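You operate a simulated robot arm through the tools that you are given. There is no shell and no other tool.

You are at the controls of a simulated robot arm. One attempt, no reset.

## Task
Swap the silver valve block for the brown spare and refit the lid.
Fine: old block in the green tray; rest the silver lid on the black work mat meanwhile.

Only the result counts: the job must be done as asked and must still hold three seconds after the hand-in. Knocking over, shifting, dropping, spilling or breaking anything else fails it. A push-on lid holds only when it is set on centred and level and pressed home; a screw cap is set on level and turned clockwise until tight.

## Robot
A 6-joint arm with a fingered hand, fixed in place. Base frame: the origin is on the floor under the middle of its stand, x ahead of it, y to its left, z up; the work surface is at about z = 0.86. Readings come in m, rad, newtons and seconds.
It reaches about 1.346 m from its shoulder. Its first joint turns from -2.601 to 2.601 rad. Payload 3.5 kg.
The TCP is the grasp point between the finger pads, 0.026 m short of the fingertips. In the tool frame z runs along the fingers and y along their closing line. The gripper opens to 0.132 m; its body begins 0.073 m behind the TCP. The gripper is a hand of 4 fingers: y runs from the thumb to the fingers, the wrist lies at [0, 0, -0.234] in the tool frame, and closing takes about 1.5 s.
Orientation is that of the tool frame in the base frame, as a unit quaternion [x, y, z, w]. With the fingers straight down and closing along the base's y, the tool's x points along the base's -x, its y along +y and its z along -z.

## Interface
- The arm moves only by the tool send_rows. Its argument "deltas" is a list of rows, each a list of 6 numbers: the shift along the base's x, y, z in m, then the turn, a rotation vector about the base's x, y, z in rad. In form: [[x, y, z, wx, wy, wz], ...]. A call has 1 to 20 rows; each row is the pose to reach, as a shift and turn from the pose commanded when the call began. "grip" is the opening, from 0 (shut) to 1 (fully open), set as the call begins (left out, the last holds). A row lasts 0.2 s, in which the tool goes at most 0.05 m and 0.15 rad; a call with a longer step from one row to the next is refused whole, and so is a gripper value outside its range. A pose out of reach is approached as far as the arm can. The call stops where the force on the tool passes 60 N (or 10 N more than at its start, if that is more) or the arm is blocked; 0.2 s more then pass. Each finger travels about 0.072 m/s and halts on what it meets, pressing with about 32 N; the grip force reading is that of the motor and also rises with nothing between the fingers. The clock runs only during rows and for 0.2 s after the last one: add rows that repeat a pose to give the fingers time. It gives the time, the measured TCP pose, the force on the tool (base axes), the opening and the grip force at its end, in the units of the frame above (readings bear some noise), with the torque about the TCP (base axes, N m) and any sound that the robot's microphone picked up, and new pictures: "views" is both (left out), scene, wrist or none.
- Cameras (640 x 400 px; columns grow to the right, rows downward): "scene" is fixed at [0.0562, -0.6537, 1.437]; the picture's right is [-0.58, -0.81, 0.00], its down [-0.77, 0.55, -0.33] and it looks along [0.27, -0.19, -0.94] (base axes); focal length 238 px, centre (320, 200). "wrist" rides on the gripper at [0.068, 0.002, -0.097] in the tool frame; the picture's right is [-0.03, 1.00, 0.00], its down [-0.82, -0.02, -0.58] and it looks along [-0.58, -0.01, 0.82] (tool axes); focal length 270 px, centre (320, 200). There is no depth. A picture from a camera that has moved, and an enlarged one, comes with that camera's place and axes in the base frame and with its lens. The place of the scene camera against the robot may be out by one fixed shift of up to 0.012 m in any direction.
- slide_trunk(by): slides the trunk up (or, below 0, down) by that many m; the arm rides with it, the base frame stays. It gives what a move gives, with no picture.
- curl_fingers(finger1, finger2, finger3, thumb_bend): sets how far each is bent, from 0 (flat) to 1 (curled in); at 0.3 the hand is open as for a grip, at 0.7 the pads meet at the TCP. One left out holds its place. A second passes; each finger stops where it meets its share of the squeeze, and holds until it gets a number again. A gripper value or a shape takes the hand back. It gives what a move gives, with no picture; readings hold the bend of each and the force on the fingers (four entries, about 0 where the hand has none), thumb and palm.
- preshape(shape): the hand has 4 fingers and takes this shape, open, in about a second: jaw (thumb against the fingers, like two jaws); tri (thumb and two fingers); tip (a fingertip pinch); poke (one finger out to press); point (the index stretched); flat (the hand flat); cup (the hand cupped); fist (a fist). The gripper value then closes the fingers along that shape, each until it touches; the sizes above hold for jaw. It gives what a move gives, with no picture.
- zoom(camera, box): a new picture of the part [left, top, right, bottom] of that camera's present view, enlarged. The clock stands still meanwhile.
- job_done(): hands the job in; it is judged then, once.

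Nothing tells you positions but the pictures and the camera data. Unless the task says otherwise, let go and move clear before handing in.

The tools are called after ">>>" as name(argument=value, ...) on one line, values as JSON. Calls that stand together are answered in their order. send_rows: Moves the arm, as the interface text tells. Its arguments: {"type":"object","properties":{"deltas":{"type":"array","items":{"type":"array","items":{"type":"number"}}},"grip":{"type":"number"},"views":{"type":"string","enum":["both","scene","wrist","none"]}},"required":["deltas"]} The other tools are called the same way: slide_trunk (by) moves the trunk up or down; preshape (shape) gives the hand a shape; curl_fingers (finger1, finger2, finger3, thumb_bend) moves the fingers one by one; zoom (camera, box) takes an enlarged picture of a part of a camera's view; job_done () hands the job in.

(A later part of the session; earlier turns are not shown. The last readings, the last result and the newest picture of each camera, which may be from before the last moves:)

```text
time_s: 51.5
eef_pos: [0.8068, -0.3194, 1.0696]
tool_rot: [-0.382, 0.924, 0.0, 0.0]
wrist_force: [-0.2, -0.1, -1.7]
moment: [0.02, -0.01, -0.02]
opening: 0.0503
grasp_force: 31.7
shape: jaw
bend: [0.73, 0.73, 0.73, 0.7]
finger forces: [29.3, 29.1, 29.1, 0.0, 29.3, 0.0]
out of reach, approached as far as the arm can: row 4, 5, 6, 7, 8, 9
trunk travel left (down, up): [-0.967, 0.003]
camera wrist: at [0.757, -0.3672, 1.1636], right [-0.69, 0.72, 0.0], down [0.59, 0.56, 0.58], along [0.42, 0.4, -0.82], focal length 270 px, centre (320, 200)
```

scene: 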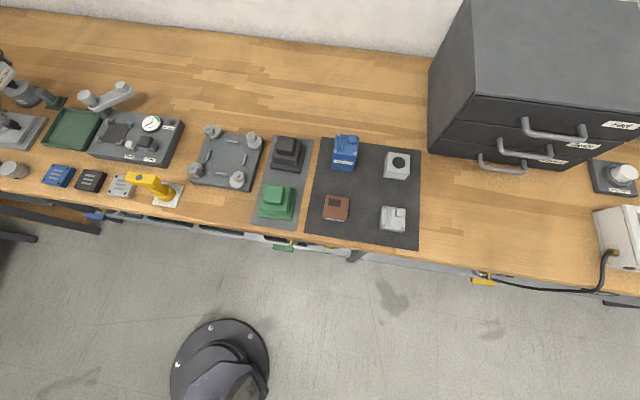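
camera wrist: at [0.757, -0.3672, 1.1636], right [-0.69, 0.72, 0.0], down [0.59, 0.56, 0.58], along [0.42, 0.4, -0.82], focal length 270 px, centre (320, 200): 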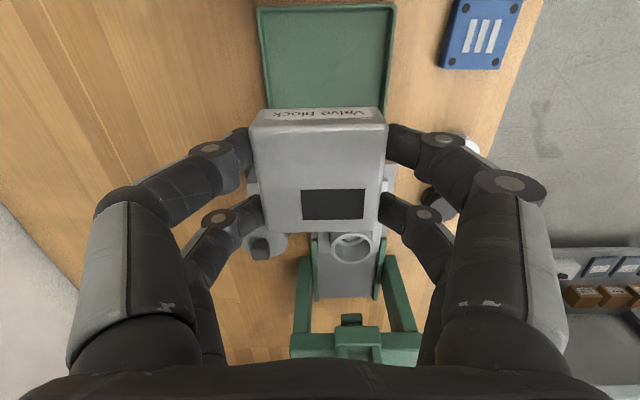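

>>> zoom(camera="wrist", box=[220, 0, 440, 140])

>>> zoom(camera="wrist", box=[220, 150, 480, 370])

>>> zoom(camera="scene", box=[0, 60, 140, 190])

```text
2.86 times, centred on (330, 70) of wrist
camera zoom: at [0.757, -0.3672, 1.1636], right [-0.69, 0.72, 0.0], down [0.59, 0.56, 0.58], along [0.42, 0.4, -0.82], focal length 772 px, centre (291, 571)
```

zoom: 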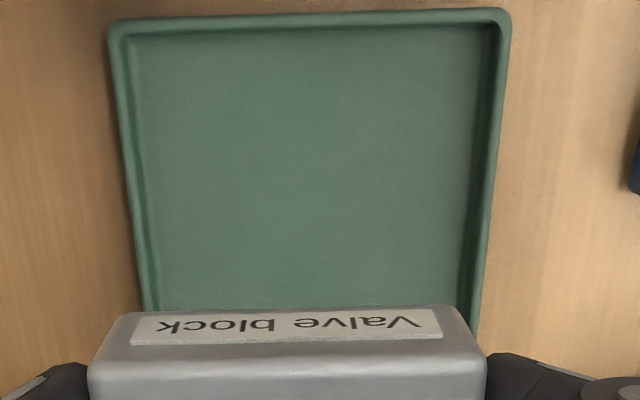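

```text
1.82 times, centred on (350, 260) of wrist
camera zoom: at [0.757, -0.3672, 1.1636], right [-0.69, 0.72, 0.0], down [0.59, 0.56, 0.58], along [0.42, 0.4, -0.82], focal length 491 px, centre (266, 91)
```

zoom: 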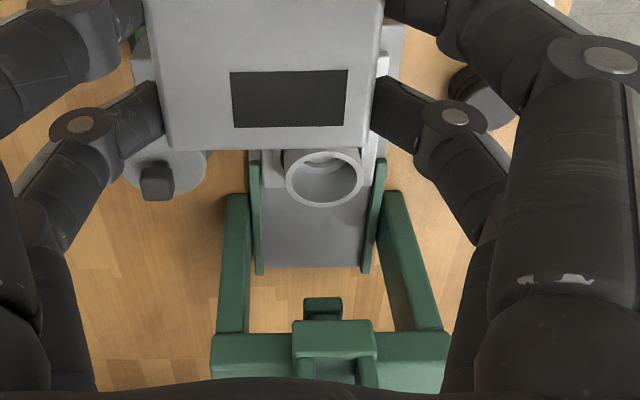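

```text
3.08 times, centred on (70, 125) of scene
camera zoom: at [0.0562, -0.6537, 1.437], right [-0.58, -0.81, 0.0], down [-0.77, 0.55, -0.33], along [0.27, -0.19, -0.94], focal length 731 px, centre (1089, 431)
```

zoom: 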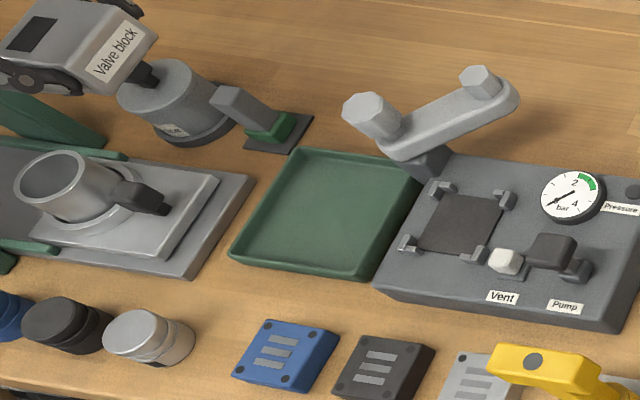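

The tray is now well seen: about 0.125 m square, centred about 1 cm from the tool axis. I'll shift and lower the block toward it.

>>> send_rows(deltas=[[-0.0103, -0.0003, 0, 0, 0, 0], [-0.0103, -0.0003, 0, 0, 0, 0]], views="none")

>>> slide_trunk(by=-0.1)

>>> send_rows(deltas=[[0, 0, 0, 0, 0, 0]], views="both")

>>> zoom(camera="scene", box=[0, 60, 140, 190])

```text
time_s: 52.1
eef_pos: [0.7955, -0.322, 1.0684]
tool_rot: [-0.383, 0.924, 0.001, 0.0]
wrist_force: [-0.3, 0.1, -2.7]
moment: [-0.01, 0.01, 0.0]
opening: 0.0502
grasp_force: 32.4
shape: jaw
bend: [0.73, 0.73, 0.73, 0.7]
finger forces: [29.3, 29.2, 29.2, 0.0, 29.3, 0.0]
trunk travel left (down, up): [-0.967, 0.003]
```

```text
time_s: 53.4
eef_pos: [0.7966, -0.3222, 0.9676]
tool_rot: [-0.383, 0.924, 0.0, 0.0]
wrist_force: [-0.3, -0.5, -2.2]
moment: [-0.02, 0.03, 0.01]
opening: 0.0503
grasp_force: 32.4
shape: jaw
bend: [0.73, 0.73, 0.73, 0.7]
finger forces: [29.3, 29.3, 29.3, 0.0, 29.3, 0.0]
trunk travel left (down, up): [-0.867, 0.103]
```

```text
time_s: 53.8
eef_pos: [0.7966, -0.3211, 0.9678]
tool_rot: [-0.382, 0.924, 0.0, 0.0]
wrist_force: [-0.1, -0.1, -2.4]
moment: [0.0, 0.02, 0.03]
opening: 0.0505
grasp_force: 32.2
shape: jaw
bend: [0.73, 0.73, 0.73, 0.7]
finger forces: [29.3, 29.2, 29.1, 0.1, 29.3, 0.0]
trunk travel left (down, up): [-0.867, 0.103]
camera wrist: at [0.7467, -0.3683, 1.0636], right [-0.69, 0.72, 0.0], down [0.59, 0.56, 0.58], along [0.42, 0.4, -0.82], focal length 270 px, centre (320, 200)
```

scene: 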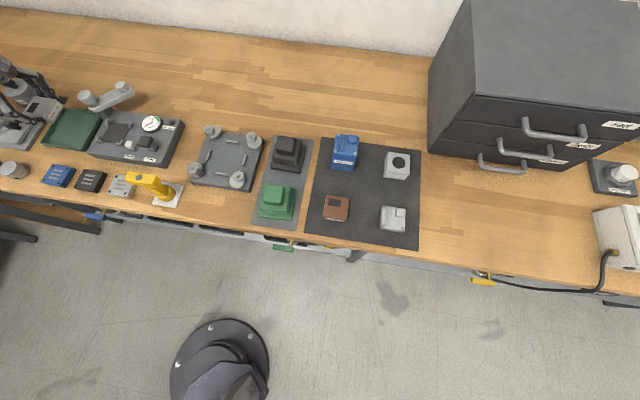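
wrist: 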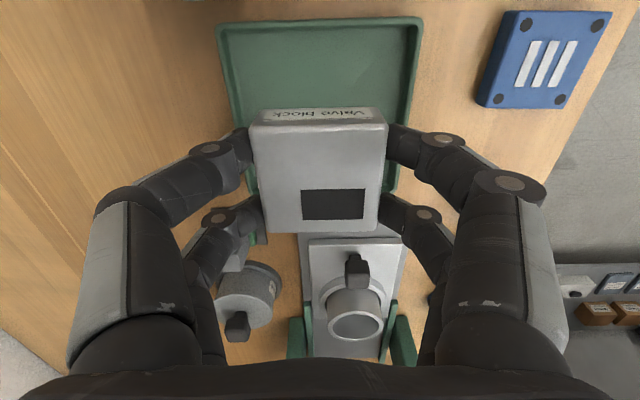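

```text
3.08 times, centred on (70, 125) of scene
camera zoom: at [0.0562, -0.6537, 1.437], right [-0.58, -0.81, 0.0], down [-0.77, 0.55, -0.33], along [0.27, -0.19, -0.94], focal length 731 px, centre (1089, 431)
```

zoom: 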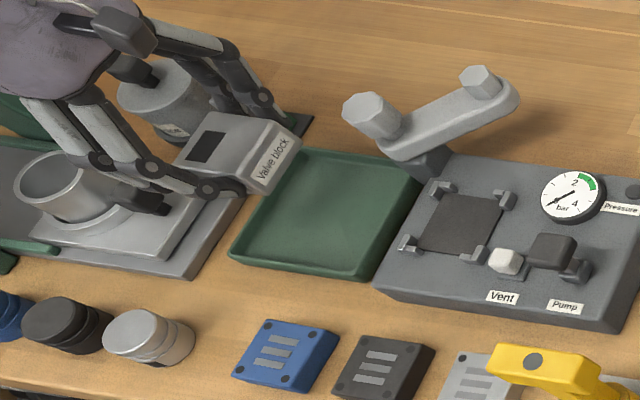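

The block is centred over the tray. Lowering the rest of the way in steps.

>>> slide_trunk(by=-0.05)

>>> slide_trunk(by=-0.007)

>>> slide_trunk(by=-0.003)

>>> send_rows(deltas=[[0, 0, 0, 0, 0, 0]], views="both")

>>> zoom(camera="scene", box=[0, 60, 140, 190])

```text
time_s: 54.7
eef_pos: [0.7958, -0.3213, 0.9174]
tool_rot: [-0.383, 0.924, 0.001, 0.0]
wrist_force: [-0.2, 0.6, -2.0]
moment: [-0.01, 0.01, 0.04]
opening: 0.0502
grasp_force: 31.9
shape: jaw
bend: [0.73, 0.73, 0.73, 0.7]
finger forces: [29.4, 29.2, 29.2, 0.0, 29.3, 0.0]
trunk travel left (down, up): [-0.817, 0.153]
```

```text
time_s: 55.3
eef_pos: [0.7964, -0.3199, 0.9095]
tool_rot: [-0.384, 0.923, 0.0, -0.001]
wrist_force: [0.4, 1.1, -0.8]
moment: [-0.04, -0.02, -0.01]
opening: 0.0503
grasp_force: 32.0
shape: jaw
bend: [0.73, 0.73, 0.73, 0.7]
finger forces: [29.3, 29.2, 29.2, 0.1, 29.3, 0.0]
trunk travel left (down, up): [-0.81, 0.16]
```

```text
time_s: 55.8
eef_pos: [0.7965, -0.322, 0.908]
tool_rot: [-0.383, 0.924, 0.0, 0.0]
wrist_force: [-0.1, 0.1, -2.4]
moment: [-0.04, 0.0, 0.02]
opening: 0.0502
grasp_force: 31.3
shape: jaw
bend: [0.73, 0.73, 0.73, 0.7]
finger forces: [29.3, 29.3, 29.2, 0.0, 29.3, 0.0]
trunk travel left (down, up): [-0.807, 0.163]
```

```text
time_s: 56.2
eef_pos: [0.7958, -0.3224, 0.9071]
tool_rot: [-0.383, 0.924, 0.001, 0.0]
wrist_force: [-0.1, 0.0, -2.3]
moment: [0.0, 0.0, 0.0]
opening: 0.0502
grasp_force: 32.0
shape: jaw
bend: [0.73, 0.73, 0.73, 0.7]
finger forces: [29.3, 29.3, 29.2, 0.1, 29.2, 0.1]
trunk travel left (down, up): [-0.807, 0.163]
camera wrist: at [0.7466, -0.3683, 1.0036], right [-0.69, 0.72, 0.0], down [0.59, 0.56, 0.58], along [0.42, 0.4, -0.82], focal length 270 px, centre (320, 200)
```

scene: 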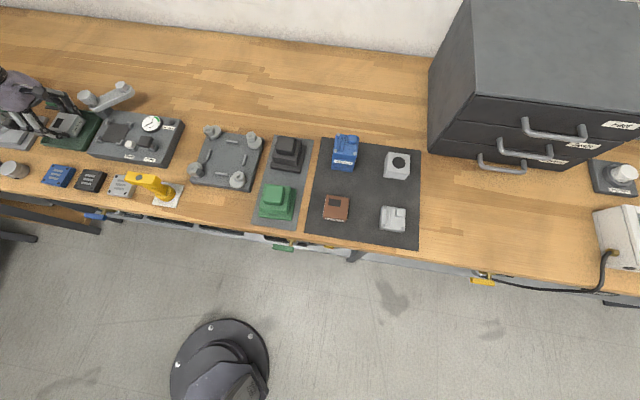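
wrist: 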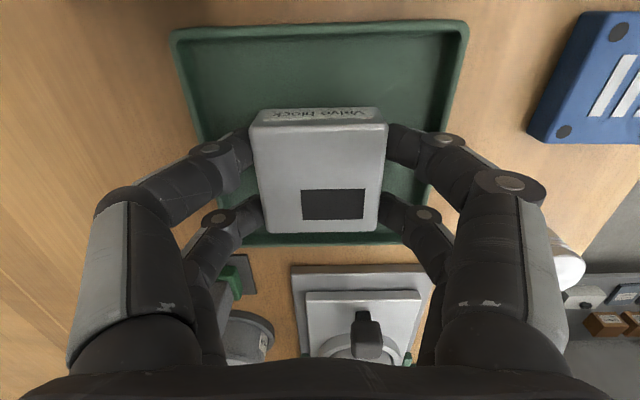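

```text
3.08 times, centred on (70, 125) of scene
camera zoom: at [0.0562, -0.6537, 1.437], right [-0.58, -0.81, 0.0], down [-0.77, 0.55, -0.33], along [0.27, -0.19, -0.94], focal length 731 px, centre (1089, 431)
```

zoom: 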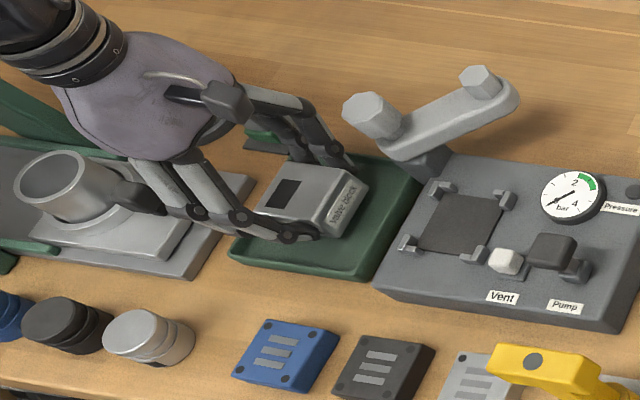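

>>> slide_trunk(by=-0.003)

>>> slide_trunk(by=-0.002)

```text
time_s: 56.7
eef_pos: [0.7967, -0.3209, 0.9042]
tool_rot: [-0.383, 0.924, 0.0, 0.0]
wrist_force: [0.4, -0.8, -2.1]
moment: [-0.03, 0.01, 0.04]
opening: 0.0503
grasp_force: 31.9
shape: jaw
bend: [0.73, 0.73, 0.73, 0.7]
finger forces: [29.3, 29.2, 29.1, 0.0, 29.3, 0.0]
trunk travel left (down, up): [-0.804, 0.166]
```

```text
time_s: 57.2
eef_pos: [0.7963, -0.321, 0.9026]
tool_rot: [-0.383, 0.924, 0.0, 0.0]
wrist_force: [0.1, 1.1, -2.9]
moment: [0.05, 0.01, 0.01]
opening: 0.0503
grasp_force: 32.0
shape: jaw
bend: [0.73, 0.73, 0.73, 0.7]
finger forces: [29.3, 29.2, 29.2, 0.1, 29.3, 0.0]
trunk travel left (down, up): [-0.802, 0.168]
```

>>> slide_trunk(by=-0.002)

>>> slide_trunk(by=-0.002)

```text
time_s: 57.8
eef_pos: [0.7965, -0.322, 0.9005]
tool_rot: [-0.382, 0.924, 0.0, 0.0]
wrist_force: [-0.1, -0.5, -1.5]
moment: [-0.02, -0.02, 0.01]
opening: 0.0505
grasp_force: 32.1
shape: jaw
bend: [0.73, 0.73, 0.73, 0.7]
finger forces: [29.3, 29.2, 29.2, 0.0, 29.3, 0.1]
trunk travel left (down, up): [-0.8, 0.17]
```

```text
time_s: 58.3
eef_pos: [0.7951, -0.3211, 0.8998]
tool_rot: [-0.382, 0.924, 0.001, 0.0]
wrist_force: [0.5, -0.7, 5.0]
moment: [-0.13, -0.02, 0.02]
opening: 0.0501
grasp_force: 31.9
shape: jaw
bend: [0.73, 0.73, 0.73, 0.7]
finger forces: [29.6, 29.5, 30.1, 0.0, 30.6, 0.1]
trunk travel left (down, up): [-0.798, 0.172]
```

The block touches the tray floor. I'll open just enough to release, then raise.

>>> send_rows(deltas=[[0, 0, 0, 0, 0, 0], [0, 0, 0, 0, 0, 0], [0, 0, 0, 0, 0, 0]], grip=0.5, views="wrist")

>>> zoom(camera="wrist", box=[160, 10, 480, 260])

```text
time_s: 59.1
eef_pos: [0.7972, -0.3215, 0.8987]
tool_rot: [-0.382, 0.924, 0.0, 0.0]
wrist_force: [-0.2, 0.7, 0.4]
moment: [-0.01, 0.01, 0.05]
opening: 0.0657
grasp_force: 0.0
shape: jaw
bend: [0.73, 0.73, 0.73, 0.7]
finger forces: [0.0, 0.0, 0.1, 0.0, 0.0, 0.1]
trunk travel left (down, up): [-0.798, 0.172]
camera wrist: at [0.7465, -0.3683, 0.9946], right [-0.69, 0.72, 0.0], down [0.59, 0.56, 0.58], along [0.42, 0.4, -0.82], focal length 270 px, centre (320, 200)
```

wrist: 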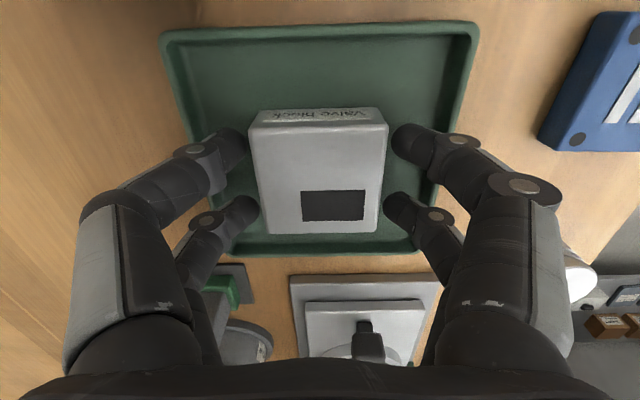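

```text
1.60 times, centred on (320, 135) of wrist
camera zoom: at [0.7465, -0.3683, 0.9946], right [-0.69, 0.72, 0.0], down [0.59, 0.56, 0.58], along [0.42, 0.4, -0.82], focal length 432 px, centre (320, 304)
```

zoom: 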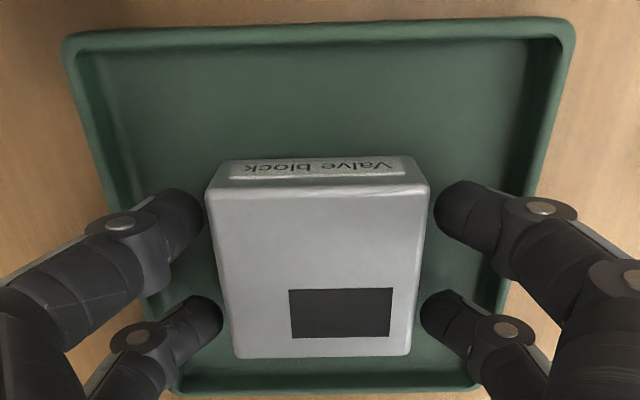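

The block sits flat inside the tray. I'll raise straight up and then head back to the mat for the brown spare.

>>> slide_trunk(by=0.03)

>>> slide_trunk(by=0.138)

>>> send_rows(deltas=[[-0.0318, -0.0332, 0, 0, 0, -0.07], [-0.0635, -0.0664, 0, 0, 0, -0.15], [-0.0953, -0.0996, 0, 0, 0, -0.24], [-0.127, -0.1328, 0, 0, 0, -0.33], [-0.1588, -0.166, 0, 0, 0, -0.42], [-0.1905, -0.1992, 0, 0, 0, -0.51], [-0.2223, -0.2324, 0, 0, 0, -0.6], [-0.254, -0.2655, 0, 0, 0, -0.67]], views="both")

>>> zoom(camera="scene", box=[0, 60, 200, 200])

```text
time_s: 59.8
eef_pos: [0.7963, -0.3212, 0.9289]
tool_rot: [-0.382, 0.924, 0.001, 0.0]
wrist_force: [0.0, -0.1, -0.3]
moment: [0.0, -0.02, -0.05]
opening: 0.0655
grasp_force: 0.0
shape: jaw
bend: [0.73, 0.73, 0.73, 0.7]
finger forces: [0.1, 0.0, 0.0, 0.1, 0.1, 0.1]
trunk travel left (down, up): [-0.828, 0.142]
```

```text
time_s: 61.5
eef_pos: [0.7972, -0.3225, 1.066]
tool_rot: [-0.382, 0.924, 0.0, 0.0]
wrist_force: [-0.3, -0.4, 0.0]
moment: [0.0, 0.01, 0.01]
opening: 0.0655
grasp_force: 0.1
shape: jaw
bend: [0.73, 0.73, 0.73, 0.7]
finger forces: [0.1, 0.0, 0.0, 0.0, 0.1, 0.0]
trunk travel left (down, up): [-0.966, 0.004]
```

```text
time_s: 63.3
eef_pos: [0.5438, -0.588, 1.0662]
tool_rot: [-0.058, 0.998, 0.0, -0.001]
wrist_force: [-0.7, -0.8, -0.8]
moment: [-0.01, -0.02, 0.01]
opening: 0.0654
grasp_force: 0.0
shape: jaw
bend: [0.73, 0.73, 0.73, 0.7]
finger forces: [0.0, 0.1, 0.0, 0.1, 0.0, 0.0]
out of reach, approached as far as the arm can: row 1
trunk travel left (down, up): [-0.966, 0.004]
camera wrist: at [0.4752, -0.594, 1.1627], right [-0.09, 1.0, 0.0], down [0.81, 0.07, 0.58], along [0.58, 0.05, -0.82], focal length 270 px, centre (320, 200)
```

scene: 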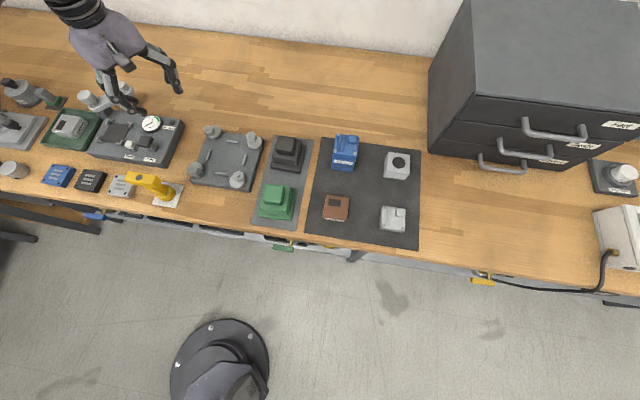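
wrist: 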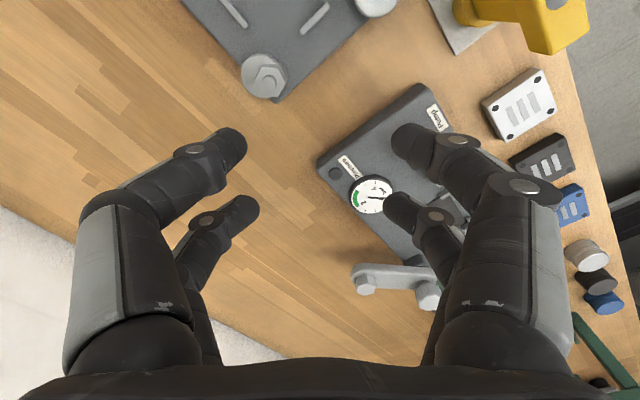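

```text
2.86 times, centred on (100, 130) of scene
camera zoom: at [0.0562, -0.6537, 1.437], right [-0.58, -0.81, 0.0], down [-0.77, 0.55, -0.33], along [0.27, -0.19, -0.94], focal length 679 px, centre (949, 400)
```

zoom: 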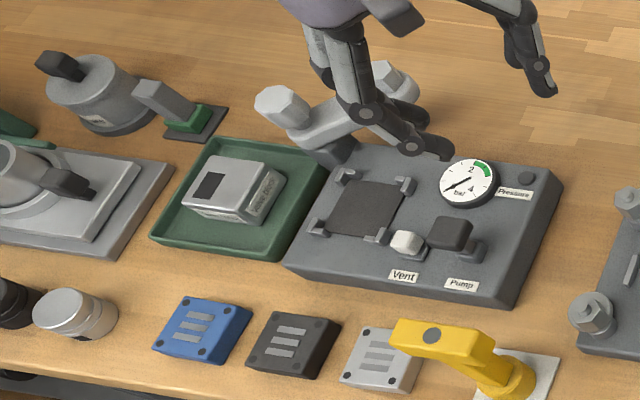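

The old block is in the green tray. Now I go to the brown spare at about (0.169, -0.783), turning the hand back to 45°.

>>> send_rows(deltas=[[-0.0417, -0.0217, 0, 0, 0, -0.1], [-0.0833, -0.0433, 0, 0, 0, -0.2], [-0.125, -0.065, 0, 0, 0, -0.3], [-0.1667, -0.0867, 0, 0, 0, -0.4], [-0.2083, -0.1083, 0, 0, 0, -0.5], [-0.25, -0.13, 0, 0, 0, -0.6], [-0.2917, -0.1517, 0, 0, 0, -0.7], [-0.3333, -0.1733, 0, 0, 0, -0.8], [-0.375, -0.195, 0, 0, 0, -0.9], [-0.375, -0.195, 0, 0, 0, -0.9]], grip=0.65, views="both")

>>> zoom(camera="wrist", box=[220, 20, 420, 160])

```text
time_s: 65.5
eef_pos: [0.1681, -0.7808, 1.0673]
tool_rot: [0.383, 0.924, 0.0, -0.001]
wrist_force: [0.1, 0.7, -0.1]
moment: [-0.01, 0.01, 0.01]
opening: 0.0853
grasp_force: 0.0
shape: jaw
bend: [0.7, 0.7, 0.7, 0.65]
finger forces: [0.0, 0.0, 0.1, 0.0, 0.1, 0.1]
trunk travel left (down, up): [-0.966, 0.004]
camera wrist: at [0.1207, -0.7312, 1.1627], right [0.73, 0.69, 0.0], down [0.56, -0.59, 0.58], along [0.4, -0.42, -0.82], focal length 270 px, centre (320, 200)
```

scene: 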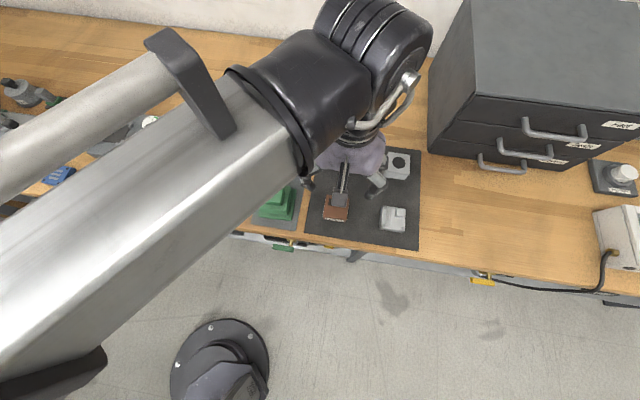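
wrist: 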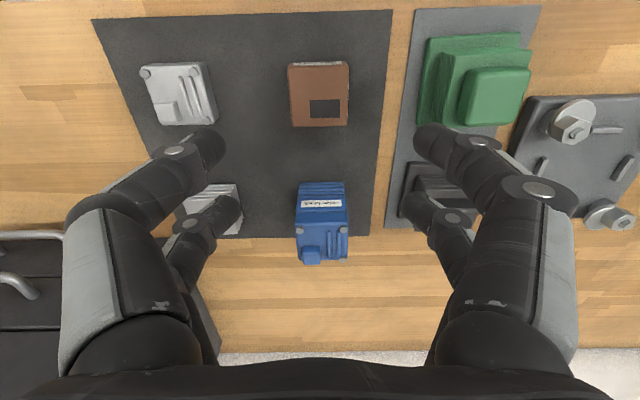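

```text
2.86 times, centred on (320, 90) of wrist
camera zoom: at [0.1207, -0.7312, 1.1627], right [0.73, 0.69, 0.0], down [0.56, -0.59, 0.58], along [0.4, -0.42, -0.82], focal length 772 px, centre (320, 514)
```

zoom: 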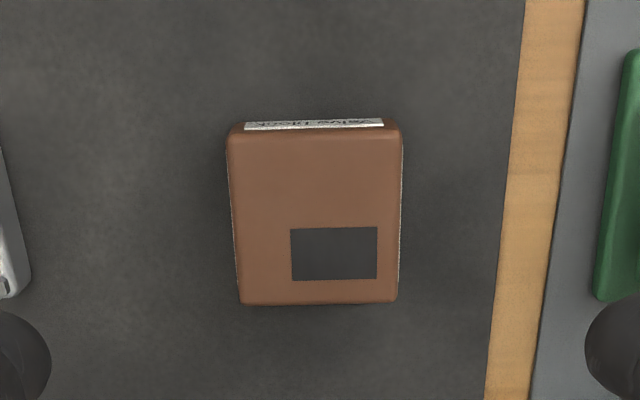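

>>> send_rows(deltas=[[-0.0001, -0.003, 0, 0, 0, 0], [-0.0001, -0.003, 0, 0, 0, 0]], views="none")

>>> slide_trunk(by=-0.14)

>>> send_rows(deltas=[[0, 0, 0, 0, 0, 0], [0, 0, 0, 0, 0, 0]], grip=0.55, views="wrist")

>>> zoom(camera="wrist", box=[180, 50, 460, 230])

```text
time_s: 66.1
eef_pos: [0.1674, -0.784, 1.0676]
tool_rot: [0.383, 0.924, 0.0, 0.0]
wrist_force: [-0.4, -0.2, -0.3]
moment: [0.01, 0.0, -0.01]
opening: 0.0855
grasp_force: 0.1
shape: jaw
bend: [0.7, 0.7, 0.7, 0.65]
finger forces: [0.0, 0.0, 0.0, 0.0, 0.0, 0.1]
trunk travel left (down, up): [-0.966, 0.004]
```

```text
time_s: 67.8
eef_pos: [0.1687, -0.7841, 0.9278]
tool_rot: [0.383, 0.924, 0.0, 0.0]
wrist_force: [-0.1, 0.1, 0.1]
moment: [0.0, -0.03, -0.03]
opening: 0.0852
grasp_force: 0.2
shape: jaw
bend: [0.7, 0.7, 0.7, 0.65]
finger forces: [0.1, 0.0, 0.0, 0.0, 0.0, 0.1]
trunk travel left (down, up): [-0.826, 0.144]
```

```text
time_s: 68.4
eef_pos: [0.1676, -0.7857, 0.927]
tool_rot: [0.383, 0.924, 0.0, 0.0]
wrist_force: [-0.1, -0.3, -0.1]
moment: [0.0, 0.03, 0.0]
opening: 0.0735
grasp_force: 0.0
shape: jaw
bend: [0.72, 0.72, 0.72, 0.7]
finger forces: [0.0, 0.0, 0.0, 0.1, 0.0, 0.1]
trunk travel left (down, up): [-0.826, 0.144]
camera wrist: at [0.1204, -0.7346, 1.0227], right [0.72, 0.69, 0.0], down [0.56, -0.59, 0.58], along [0.4, -0.42, -0.82], focal length 270 px, centre (320, 200)
```

wrist: 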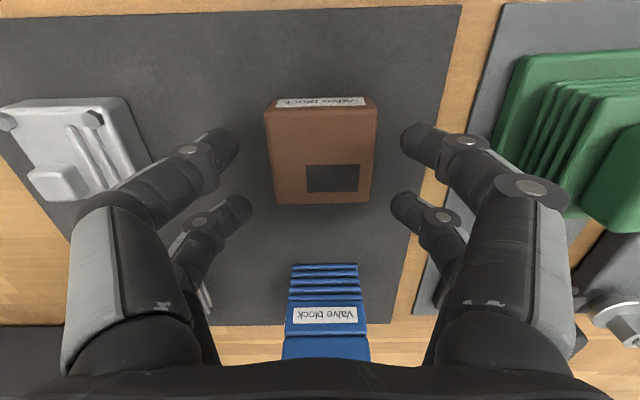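

```text
2.22 times, centred on (320, 140) of wrist
camera zoom: at [0.1204, -0.7346, 1.0227], right [0.72, 0.69, 0.0], down [0.56, -0.59, 0.58], along [0.4, -0.42, -0.82], focal length 601 px, centre (320, 333)
```

zoom: 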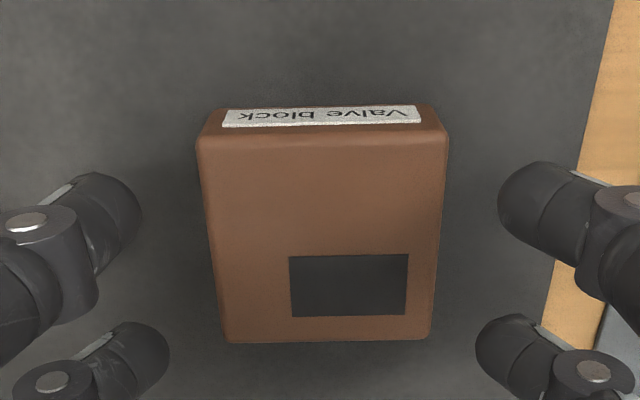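

>>> send_rows(deltas=[[0.0006, 0.0006, 0, 0, 0, 0], [0.0006, 0.0006, 0, 0, 0, 0]], views="none")

>>> slide_trunk(by=-0.028)

>>> send_rows(deltas=[[0, 0, 0, 0, 0, 0], [0, 0, 0, 0, 0, 0]], grip=0.46, views="wrist")

>>> zoom(camera="wrist", box=[180, 50, 460, 230])

```text
time_s: 69.0
eef_pos: [0.1688, -0.7845, 0.9262]
tool_rot: [0.383, 0.924, 0.0, 0.0]
wrist_force: [0.2, -1.1, -0.6]
moment: [0.02, 0.03, -0.01]
opening: 0.0731
grasp_force: 0.1
shape: jaw
bend: [0.72, 0.72, 0.72, 0.7]
finger forces: [0.1, 0.0, 0.0, 0.1, 0.1, 0.1]
trunk travel left (down, up): [-0.826, 0.144]
```

```text
time_s: 69.7
eef_pos: [0.1695, -0.7838, 0.8989]
tool_rot: [0.382, 0.924, 0.0, 0.0]
wrist_force: [0.6, 0.0, 0.5]
moment: [-0.02, 0.0, -0.01]
opening: 0.0734
grasp_force: 0.1
shape: jaw
bend: [0.72, 0.72, 0.72, 0.7]
finger forces: [0.0, 0.1, 0.0, 0.0, 0.0, 0.0]
trunk travel left (down, up): [-0.798, 0.172]
```

```text
time_s: 70.3
eef_pos: [0.1676, -0.7834, 0.8992]
tool_rot: [0.383, 0.924, 0.0, 0.0]
wrist_force: [-1.3, 0.6, 0.4]
moment: [-0.03, 0.0, 0.01]
opening: 0.0615
grasp_force: 0.1
shape: jaw
bend: [0.73, 0.73, 0.73, 0.7]
finger forces: [0.0, 0.0, 0.0, 0.0, 0.1, 0.1]
trunk travel left (down, up): [-0.798, 0.172]
camera wrist: at [0.121, -0.7339, 0.9947], right [0.72, 0.69, 0.0], down [0.56, -0.59, 0.58], along [0.4, -0.42, -0.82], focal length 270 px, centre (320, 200)
```

wrist: 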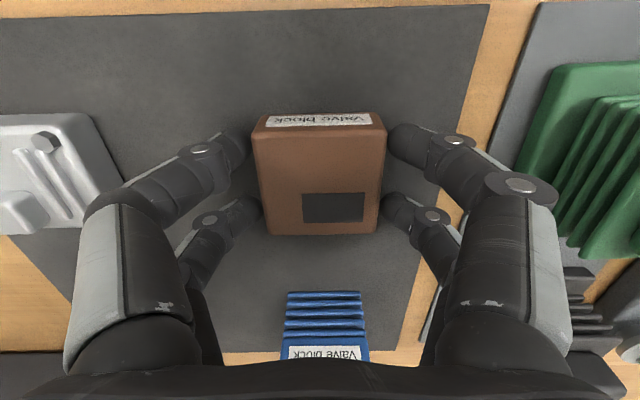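

```text
2.22 times, centred on (320, 140) of wrist
camera zoom: at [0.121, -0.7339, 0.9947], right [0.72, 0.69, 0.0], down [0.56, -0.59, 0.58], along [0.4, -0.42, -0.82], focal length 601 px, centre (320, 333)
```

zoom: 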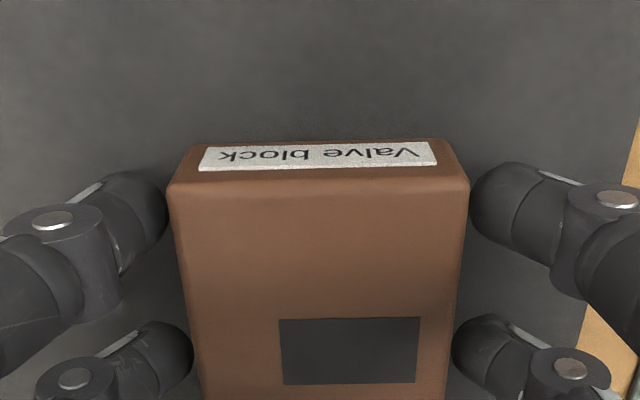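

The brown block sits about 3 mm further back in the hand than the silver one did. I'll shift to match so it will drop exactly where the silver block was.

>>> send_rows(deltas=[[0.0021, -0.0021, 0, 0, 0, 0], [0.0021, -0.0021, 0, 0, 0, 0]], views="none")

>>> zoom(camera="wrist", box=[180, 50, 460, 230])

```text
time_s: 70.9
eef_pos: [0.1708, -0.7866, 0.8989]
tool_rot: [0.383, 0.924, -0.001, 0.0]
wrist_force: [-0.3, 0.1, -0.7]
moment: [-0.01, 0.01, -0.01]
opening: 0.0615
grasp_force: 0.1
shape: jaw
bend: [0.73, 0.73, 0.73, 0.7]
finger forces: [0.0, 0.1, 0.0, 0.0, 0.0, 0.0]
trunk travel left (down, up): [-0.798, 0.172]
```

```text
2.22 times, centred on (320, 140) of wrist
camera zoom: at [0.1233, -0.7362, 0.9947], right [0.72, 0.69, 0.0], down [0.56, -0.59, 0.58], along [0.4, -0.42, -0.82], focal length 601 px, centre (320, 333)
```

zoom: 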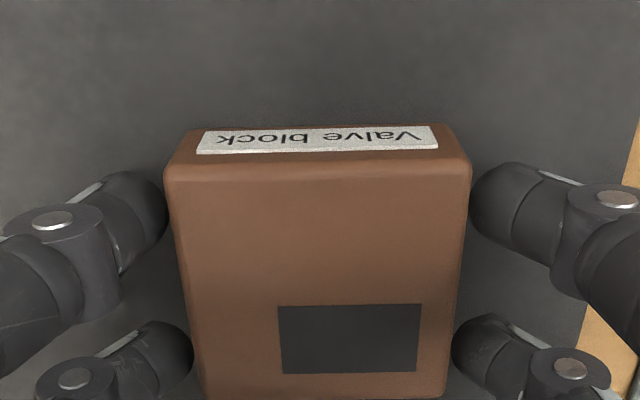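

>>> send_rows(deltas=[[-0.0006, 0.0006, 0, 0, 0, 0], [-0.0006, 0.0006, 0, 0, 0, 0]], grip=0.445, views="none")

>>> send_rows(deltas=[[0, 0, 0, 0, 0, 0], [0, 0, 0, 0, 0, 0]], grip=0.432, views="none")

>>> send_rows(deltas=[[0, 0, 0, 0, 0, 0], [0, 0, 0, 0, 0, 0]], grip=0.42, views="none")

>>> send_rows(deltas=[[0, 0, 0, 0, 0, 0], [0, 0, 0, 0, 0, 0]], grip=0.2, views="wrist")

>>> zoom(camera="wrist", box=[180, 50, 460, 230])

```text
time_s: 71.5
eef_pos: [0.1706, -0.7844, 0.8993]
tool_rot: [0.383, 0.924, 0.0, 0.0]
wrist_force: [0.5, -0.9, -1.1]
moment: [0.0, 0.01, 0.0]
opening: 0.0595
grasp_force: 0.0
shape: jaw
bend: [0.73, 0.73, 0.73, 0.7]
finger forces: [0.0, 0.0, 0.0, 0.1, 0.0, 0.0]
trunk travel left (down, up): [-0.798, 0.172]
```

```text
time_s: 72.1
eef_pos: [0.1703, -0.7857, 0.8993]
tool_rot: [0.383, 0.924, -0.001, -0.001]
wrist_force: [0.0, 0.3, -0.2]
moment: [0.02, 0.03, 0.02]
opening: 0.0577
grasp_force: 0.1
shape: jaw
bend: [0.73, 0.73, 0.73, 0.7]
finger forces: [0.1, 0.1, 0.1, 0.1, 0.1, 0.1]
trunk travel left (down, up): [-0.798, 0.172]
```

```text
time_s: 72.7
eef_pos: [0.1704, -0.7852, 0.8986]
tool_rot: [0.382, 0.924, 0.0, 0.0]
wrist_force: [-0.8, 0.4, -2.6]
moment: [0.0, -0.03, 0.01]
opening: 0.0507
grasp_force: 32.1
shape: jaw
bend: [0.73, 0.73, 0.73, 0.7]
finger forces: [29.1, 29.2, 28.8, 0.0, 29.3, 0.0]
trunk travel left (down, up): [-0.798, 0.172]
```

```text
time_s: 73.3
eef_pos: [0.1683, -0.7857, 0.8993]
tool_rot: [0.382, 0.924, 0.001, 0.0]
wrist_force: [-0.3, 0.3, 0.2]
moment: [0.0, 0.0, 0.05]
opening: 0.0505
grasp_force: 32.0
shape: jaw
bend: [0.73, 0.73, 0.73, 0.7]
finger forces: [29.3, 29.1, 29.2, 0.0, 29.4, 0.0]
trunk travel left (down, up): [-0.798, 0.172]
camera wrist: at [0.1228, -0.7356, 0.9946], right [0.72, 0.69, 0.0], down [0.56, -0.59, 0.58], along [0.4, -0.42, -0.82], focal length 270 px, centre (320, 200)
```

wrist: 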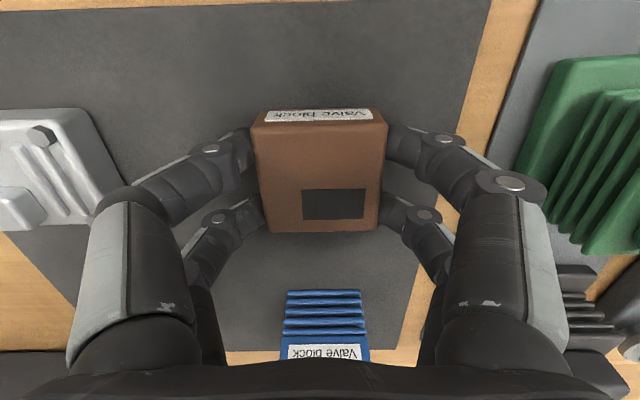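

```text
2.22 times, centred on (320, 140) of wrist
camera zoom: at [0.1228, -0.7356, 0.9946], right [0.72, 0.69, 0.0], down [0.56, -0.59, 0.58], along [0.4, -0.42, -0.82], focal length 601 px, centre (320, 333)
```

zoom: 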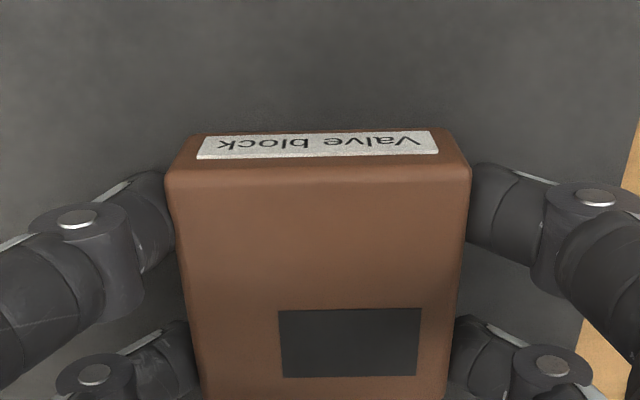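

The brown block is gripped in the same spot in the hand as the silver one was. Lift and carry it over the base.

>>> slide_trunk(by=0.02)

>>> slide_trunk(by=0.12)

>>> send_rows(deltas=[[0.0001, -0.04, 0, 0, 0, 0], [0.0002, -0.08, 0, 0, 0, 0], [0.0003, -0.12, 0, 0, 0, 0], [0.0004, -0.16, 0, 0, 0, 0], [0.0005, -0.1984, 0, 0, 0, 0], [0.0005, -0.1984, 0, 0, 0, 0]], views="both")

>>> zoom(camera="wrist", box=[180, 30, 460, 250])

```text
time_s: 74.0
eef_pos: [0.1708, -0.7869, 0.9189]
tool_rot: [0.383, 0.924, 0.0, 0.001]
wrist_force: [-0.6, 0.0, -2.8]
moment: [0.03, 0.0, 0.0]
opening: 0.0503
grasp_force: 31.9
shape: jaw
bend: [0.73, 0.73, 0.73, 0.7]
finger forces: [29.2, 29.2, 29.2, 0.0, 29.2, 0.0]
trunk travel left (down, up): [-0.818, 0.152]
```

```text
time_s: 75.5
eef_pos: [0.171, -0.7861, 1.0384]
tool_rot: [0.383, 0.924, 0.001, -0.001]
wrist_force: [0.1, 0.2, -2.0]
moment: [0.01, 0.04, 0.01]
opening: 0.0503
grasp_force: 31.9
shape: jaw
bend: [0.73, 0.73, 0.73, 0.7]
finger forces: [29.3, 29.3, 29.2, 0.0, 29.3, 0.1]
trunk travel left (down, up): [-0.938, 0.032]
```

```text
time_s: 76.9
eef_pos: [0.1705, -0.9856, 1.0389]
tool_rot: [0.383, 0.924, 0.0, 0.0]
wrist_force: [-0.4, 0.9, -1.8]
moment: [-0.01, 0.0, 0.0]
opening: 0.0502
grasp_force: 31.9
shape: jaw
bend: [0.73, 0.73, 0.73, 0.7]
finger forces: [29.4, 29.3, 29.2, 0.0, 29.5, 0.1]
trunk travel left (down, up): [-0.938, 0.032]
camera wrist: at [0.1226, -0.9347, 1.1347], right [0.72, 0.69, 0.0], down [0.56, -0.59, 0.58], along [0.4, -0.42, -0.82], focal length 270 px, centre (320, 200)
```

scene: 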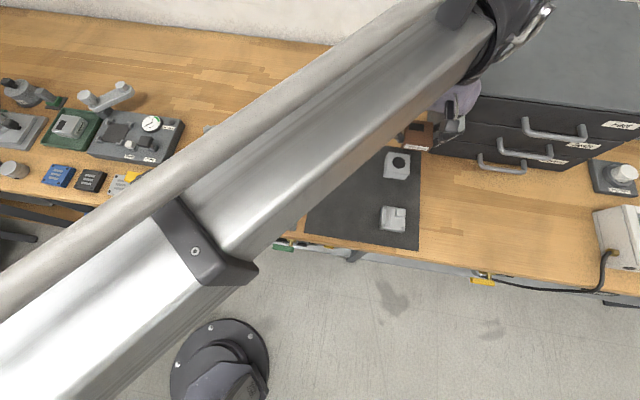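
wrist: 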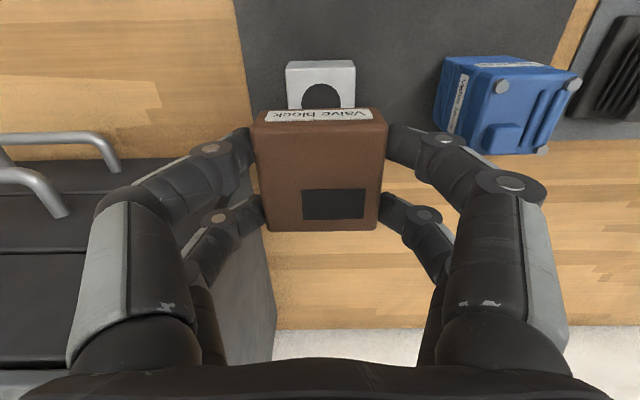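

```text
1.82 times, centred on (320, 140) of wrist
camera zoom: at [0.1226, -0.9347, 1.1347], right [0.72, 0.69, 0.0], down [0.56, -0.59, 0.58], along [0.4, -0.42, -0.82], focal length 491 px, centre (320, 309)
```

zoom: 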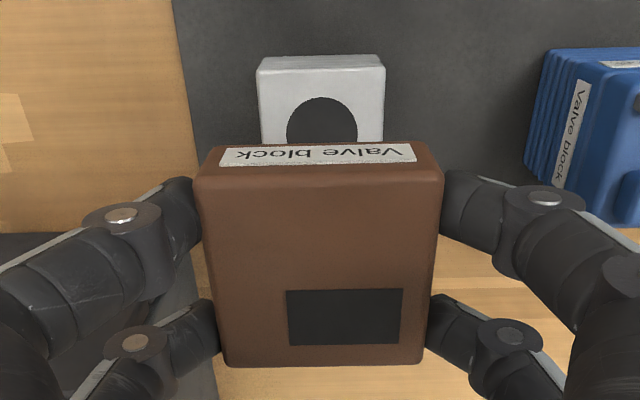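

>>> send_rows(deltas=[[0.0007, 0.0007, 0, 0, 0, 0], [0.0007, 0.0007, 0, 0, 0, 0]], views="none")

>>> slide_trunk(by=-0.095)

>>> send_rows(deltas=[[0, 0, 0, 0, 0, 0]], views="wrist")

>>> zoom(camera="wrist", box=[180, 50, 460, 230])

>>> zoom(camera="scene", box=[380, 110, 460, 190])

```text
time_s: 77.5
eef_pos: [0.171, -0.9839, 1.0392]
tool_rot: [0.383, 0.924, 0.0, 0.0]
wrist_force: [0.3, -0.3, -1.7]
moment: [0.02, 0.01, 0.0]
opening: 0.0505
grasp_force: 31.6
shape: jaw
bend: [0.73, 0.73, 0.73, 0.7]
finger forces: [29.5, 29.3, 29.2, 0.0, 29.3, 0.0]
trunk travel left (down, up): [-0.938, 0.032]
```

```text
time_s: 78.8
eef_pos: [0.1702, -0.9837, 0.9445]
tool_rot: [0.383, 0.924, 0.0, 0.0]
wrist_force: [0.6, -0.6, -2.7]
moment: [0.0, -0.04, -0.04]
opening: 0.0504
grasp_force: 31.8
shape: jaw
bend: [0.73, 0.73, 0.73, 0.7]
finger forces: [29.4, 29.3, 29.1, 0.1, 29.4, 0.0]
trunk travel left (down, up): [-0.843, 0.127]
```

```text
time_s: 79.2
eef_pos: [0.1709, -0.9833, 0.9434]
tool_rot: [0.382, 0.924, 0.0, 0.001]
wrist_force: [0.5, -0.2, -2.2]
moment: [0.01, -0.04, -0.02]
opening: 0.0505
grasp_force: 32.3
shape: jaw
bend: [0.73, 0.73, 0.73, 0.7]
finger forces: [29.4, 29.3, 29.2, 0.0, 29.4, 0.1]
trunk travel left (down, up): [-0.843, 0.127]
camera wrist: at [0.1235, -0.9338, 1.0395], right [0.72, 0.69, 0.0], down [0.56, -0.59, 0.58], along [0.4, -0.42, -0.82], focal length 270 px, centre (320, 200)
```

wrist: 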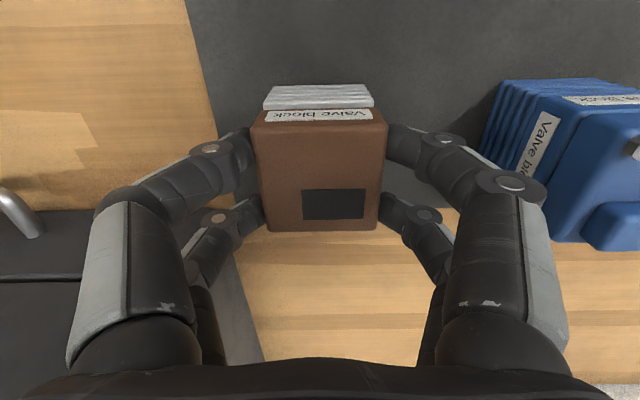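

```text
2.22 times, centred on (320, 140) of wrist
camera zoom: at [0.1235, -0.9338, 1.0395], right [0.72, 0.69, 0.0], down [0.56, -0.59, 0.58], along [0.4, -0.42, -0.82], focal length 601 px, centre (320, 333)
```

zoom: 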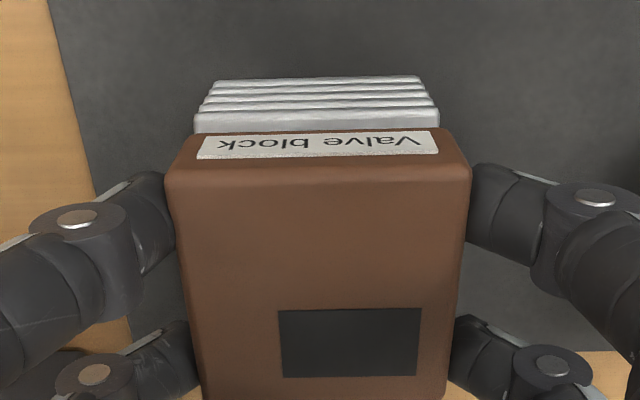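

```text
5.00 times, centred on (420, 150) of scene
camera zoom: at [0.0562, -0.6537, 1.437], right [-0.58, -0.81, 0.0], down [-0.77, 0.55, -0.33], along [0.27, -0.19, -0.94], focal length 1188 px, centre (-180, 450)
```

zoom: 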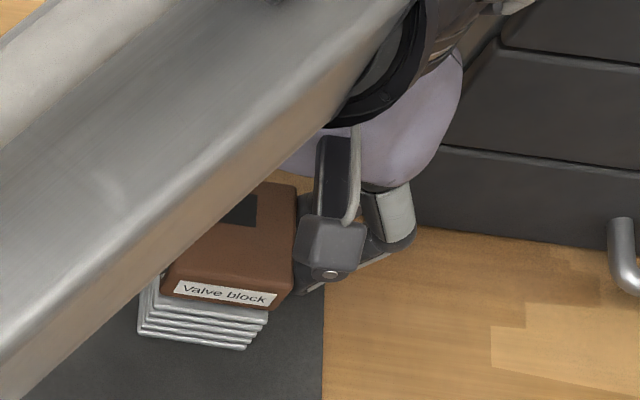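

Aligned over the base. Lowering the last centimetre in steps.

>>> slide_trunk(by=-0.007)

>>> slide_trunk(by=-0.002)

>>> slide_trunk(by=-0.0015)

>>> zoom(camera="wrist", box=[180, 50, 460, 230])

```text
time_s: 79.7
eef_pos: [0.1709, -0.983, 0.9373]
tool_rot: [0.383, 0.924, 0.0, 0.0]
wrist_force: [-0.5, 0.1, -2.2]
moment: [0.0, 0.0, -0.01]
opening: 0.0504
grasp_force: 32.4
shape: jaw
bend: [0.73, 0.73, 0.73, 0.7]
finger forces: [29.4, 29.3, 29.2, 0.0, 29.4, 0.0]
trunk travel left (down, up): [-0.836, 0.134]
```

```text
time_s: 80.2
eef_pos: [0.1716, -0.9839, 0.9351]
tool_rot: [0.382, 0.924, 0.0, 0.0]
wrist_force: [-0.6, 0.6, -2.0]
moment: [0.02, 0.01, 0.02]
opening: 0.0502
grasp_force: 31.9
shape: jaw
bend: [0.73, 0.73, 0.73, 0.7]
finger forces: [29.3, 29.4, 29.2, 0.1, 29.4, 0.0]
trunk travel left (down, up): [-0.834, 0.136]
```

```text
time_s: 80.7
eef_pos: [0.1705, -0.9836, 0.9331]
tool_rot: [0.382, 0.924, 0.0, 0.001]
wrist_force: [0.5, -1.8, 8.9]
moment: [-0.05, 0.03, 0.02]
opening: 0.0507
grasp_force: 32.4
shape: jaw
bend: [0.73, 0.73, 0.73, 0.7]
finger forces: [29.8, 29.8, 30.0, 0.0, 30.7, 0.0]
trunk travel left (down, up): [-0.832, 0.138]
```

```text
2.22 times, centred on (320, 140) of wrist
camera zoom: at [0.1234, -0.9333, 1.0299], right [0.72, 0.69, 0.0], down [0.56, -0.59, 0.58], along [0.4, -0.42, -0.82], focal length 601 px, centre (320, 333)
```

zoom: 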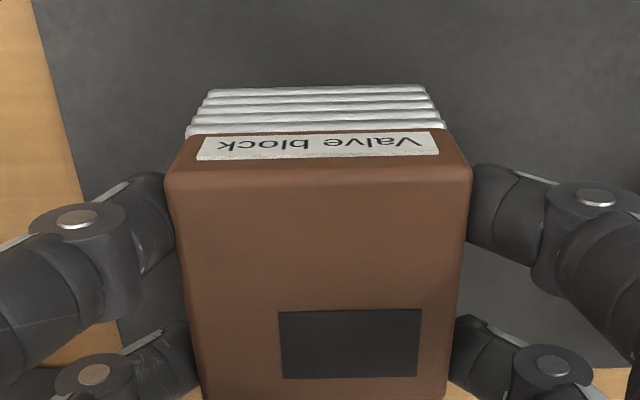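

The brown block is seated (contact at the same height as the old one). Releasing.

>>> send_rows(deltas=[[0, 0, 0, 0, 0, 0], [0, 0, 0, 0, 0, 0], [0, 0, 0, 0, 0, 0]], grip=0.5, views="none")

>>> zoom(camera="wrist", box=[180, 50, 460, 230])

>>> slide_trunk(by=0.06)

>>> zoom(camera="wrist", box=[180, 30, 460, 210])

>>> zoom(camera="scene", box=[360, 110, 460, 230])

```text
time_s: 81.5
eef_pos: [0.171, -0.9838, 0.9341]
tool_rot: [0.382, 0.924, 0.0, -0.001]
wrist_force: [1.1, -0.2, 0.1]
moment: [0.02, 0.01, 0.03]
opening: 0.0656
grasp_force: 0.1
shape: jaw
bend: [0.73, 0.73, 0.73, 0.7]
finger forces: [0.0, 0.0, 0.0, 0.0, 0.1, 0.1]
trunk travel left (down, up): [-0.832, 0.138]
```

```text
2.22 times, centred on (320, 140) of wrist
camera zoom: at [0.1234, -0.9337, 1.029], right [0.72, 0.69, 0.0], down [0.56, -0.59, 0.58], along [0.4, -0.42, -0.82], focal length 601 px, centre (320, 333)
```

zoom: 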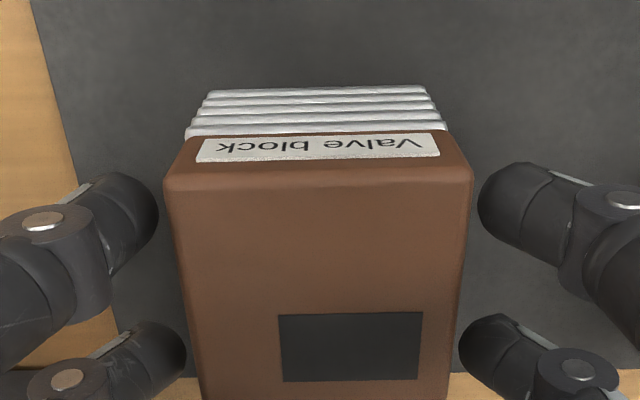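

```text
time_s: 82.5
eef_pos: [0.1717, -0.9835, 0.9936]
tool_rot: [0.383, 0.924, 0.0, 0.0]
wrist_force: [0.9, -0.5, 0.3]
moment: [0.01, 0.0, -0.03]
opening: 0.0656
grasp_force: 0.1
shape: jaw
bend: [0.73, 0.73, 0.73, 0.7]
finger forces: [0.0, 0.1, 0.0, 0.0, 0.0, 0.0]
trunk travel left (down, up): [-0.892, 0.078]
```

```text
2.22 times, centred on (320, 120) of wrist
camera zoom: at [0.1234, -0.9338, 1.0891], right [0.72, 0.69, 0.0], down [0.56, -0.59, 0.58], along [0.4, -0.42, -0.82], focal length 601 px, centre (320, 378)
```

zoom: 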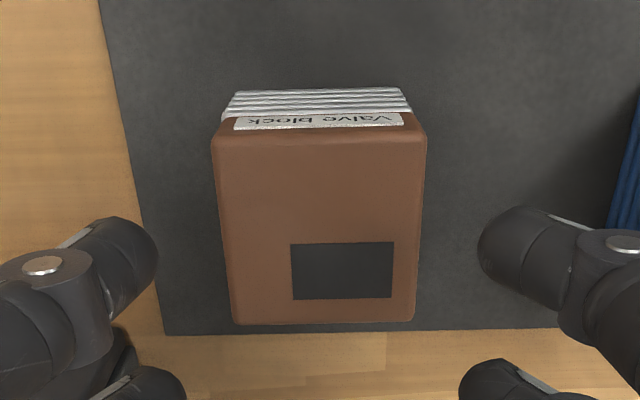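

```text
3.33 times, centred on (410, 170) of scene
camera zoom: at [0.0562, -0.6537, 1.437], right [-0.58, -0.81, 0.0], down [-0.77, 0.55, -0.33], along [0.27, -0.19, -0.94], focal length 792 px, centre (20, 300)
```

zoom: 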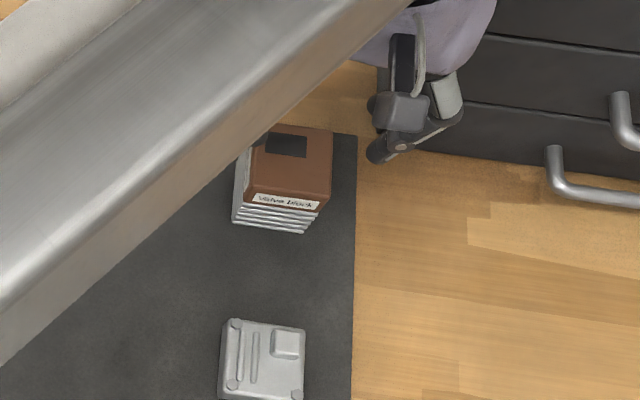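

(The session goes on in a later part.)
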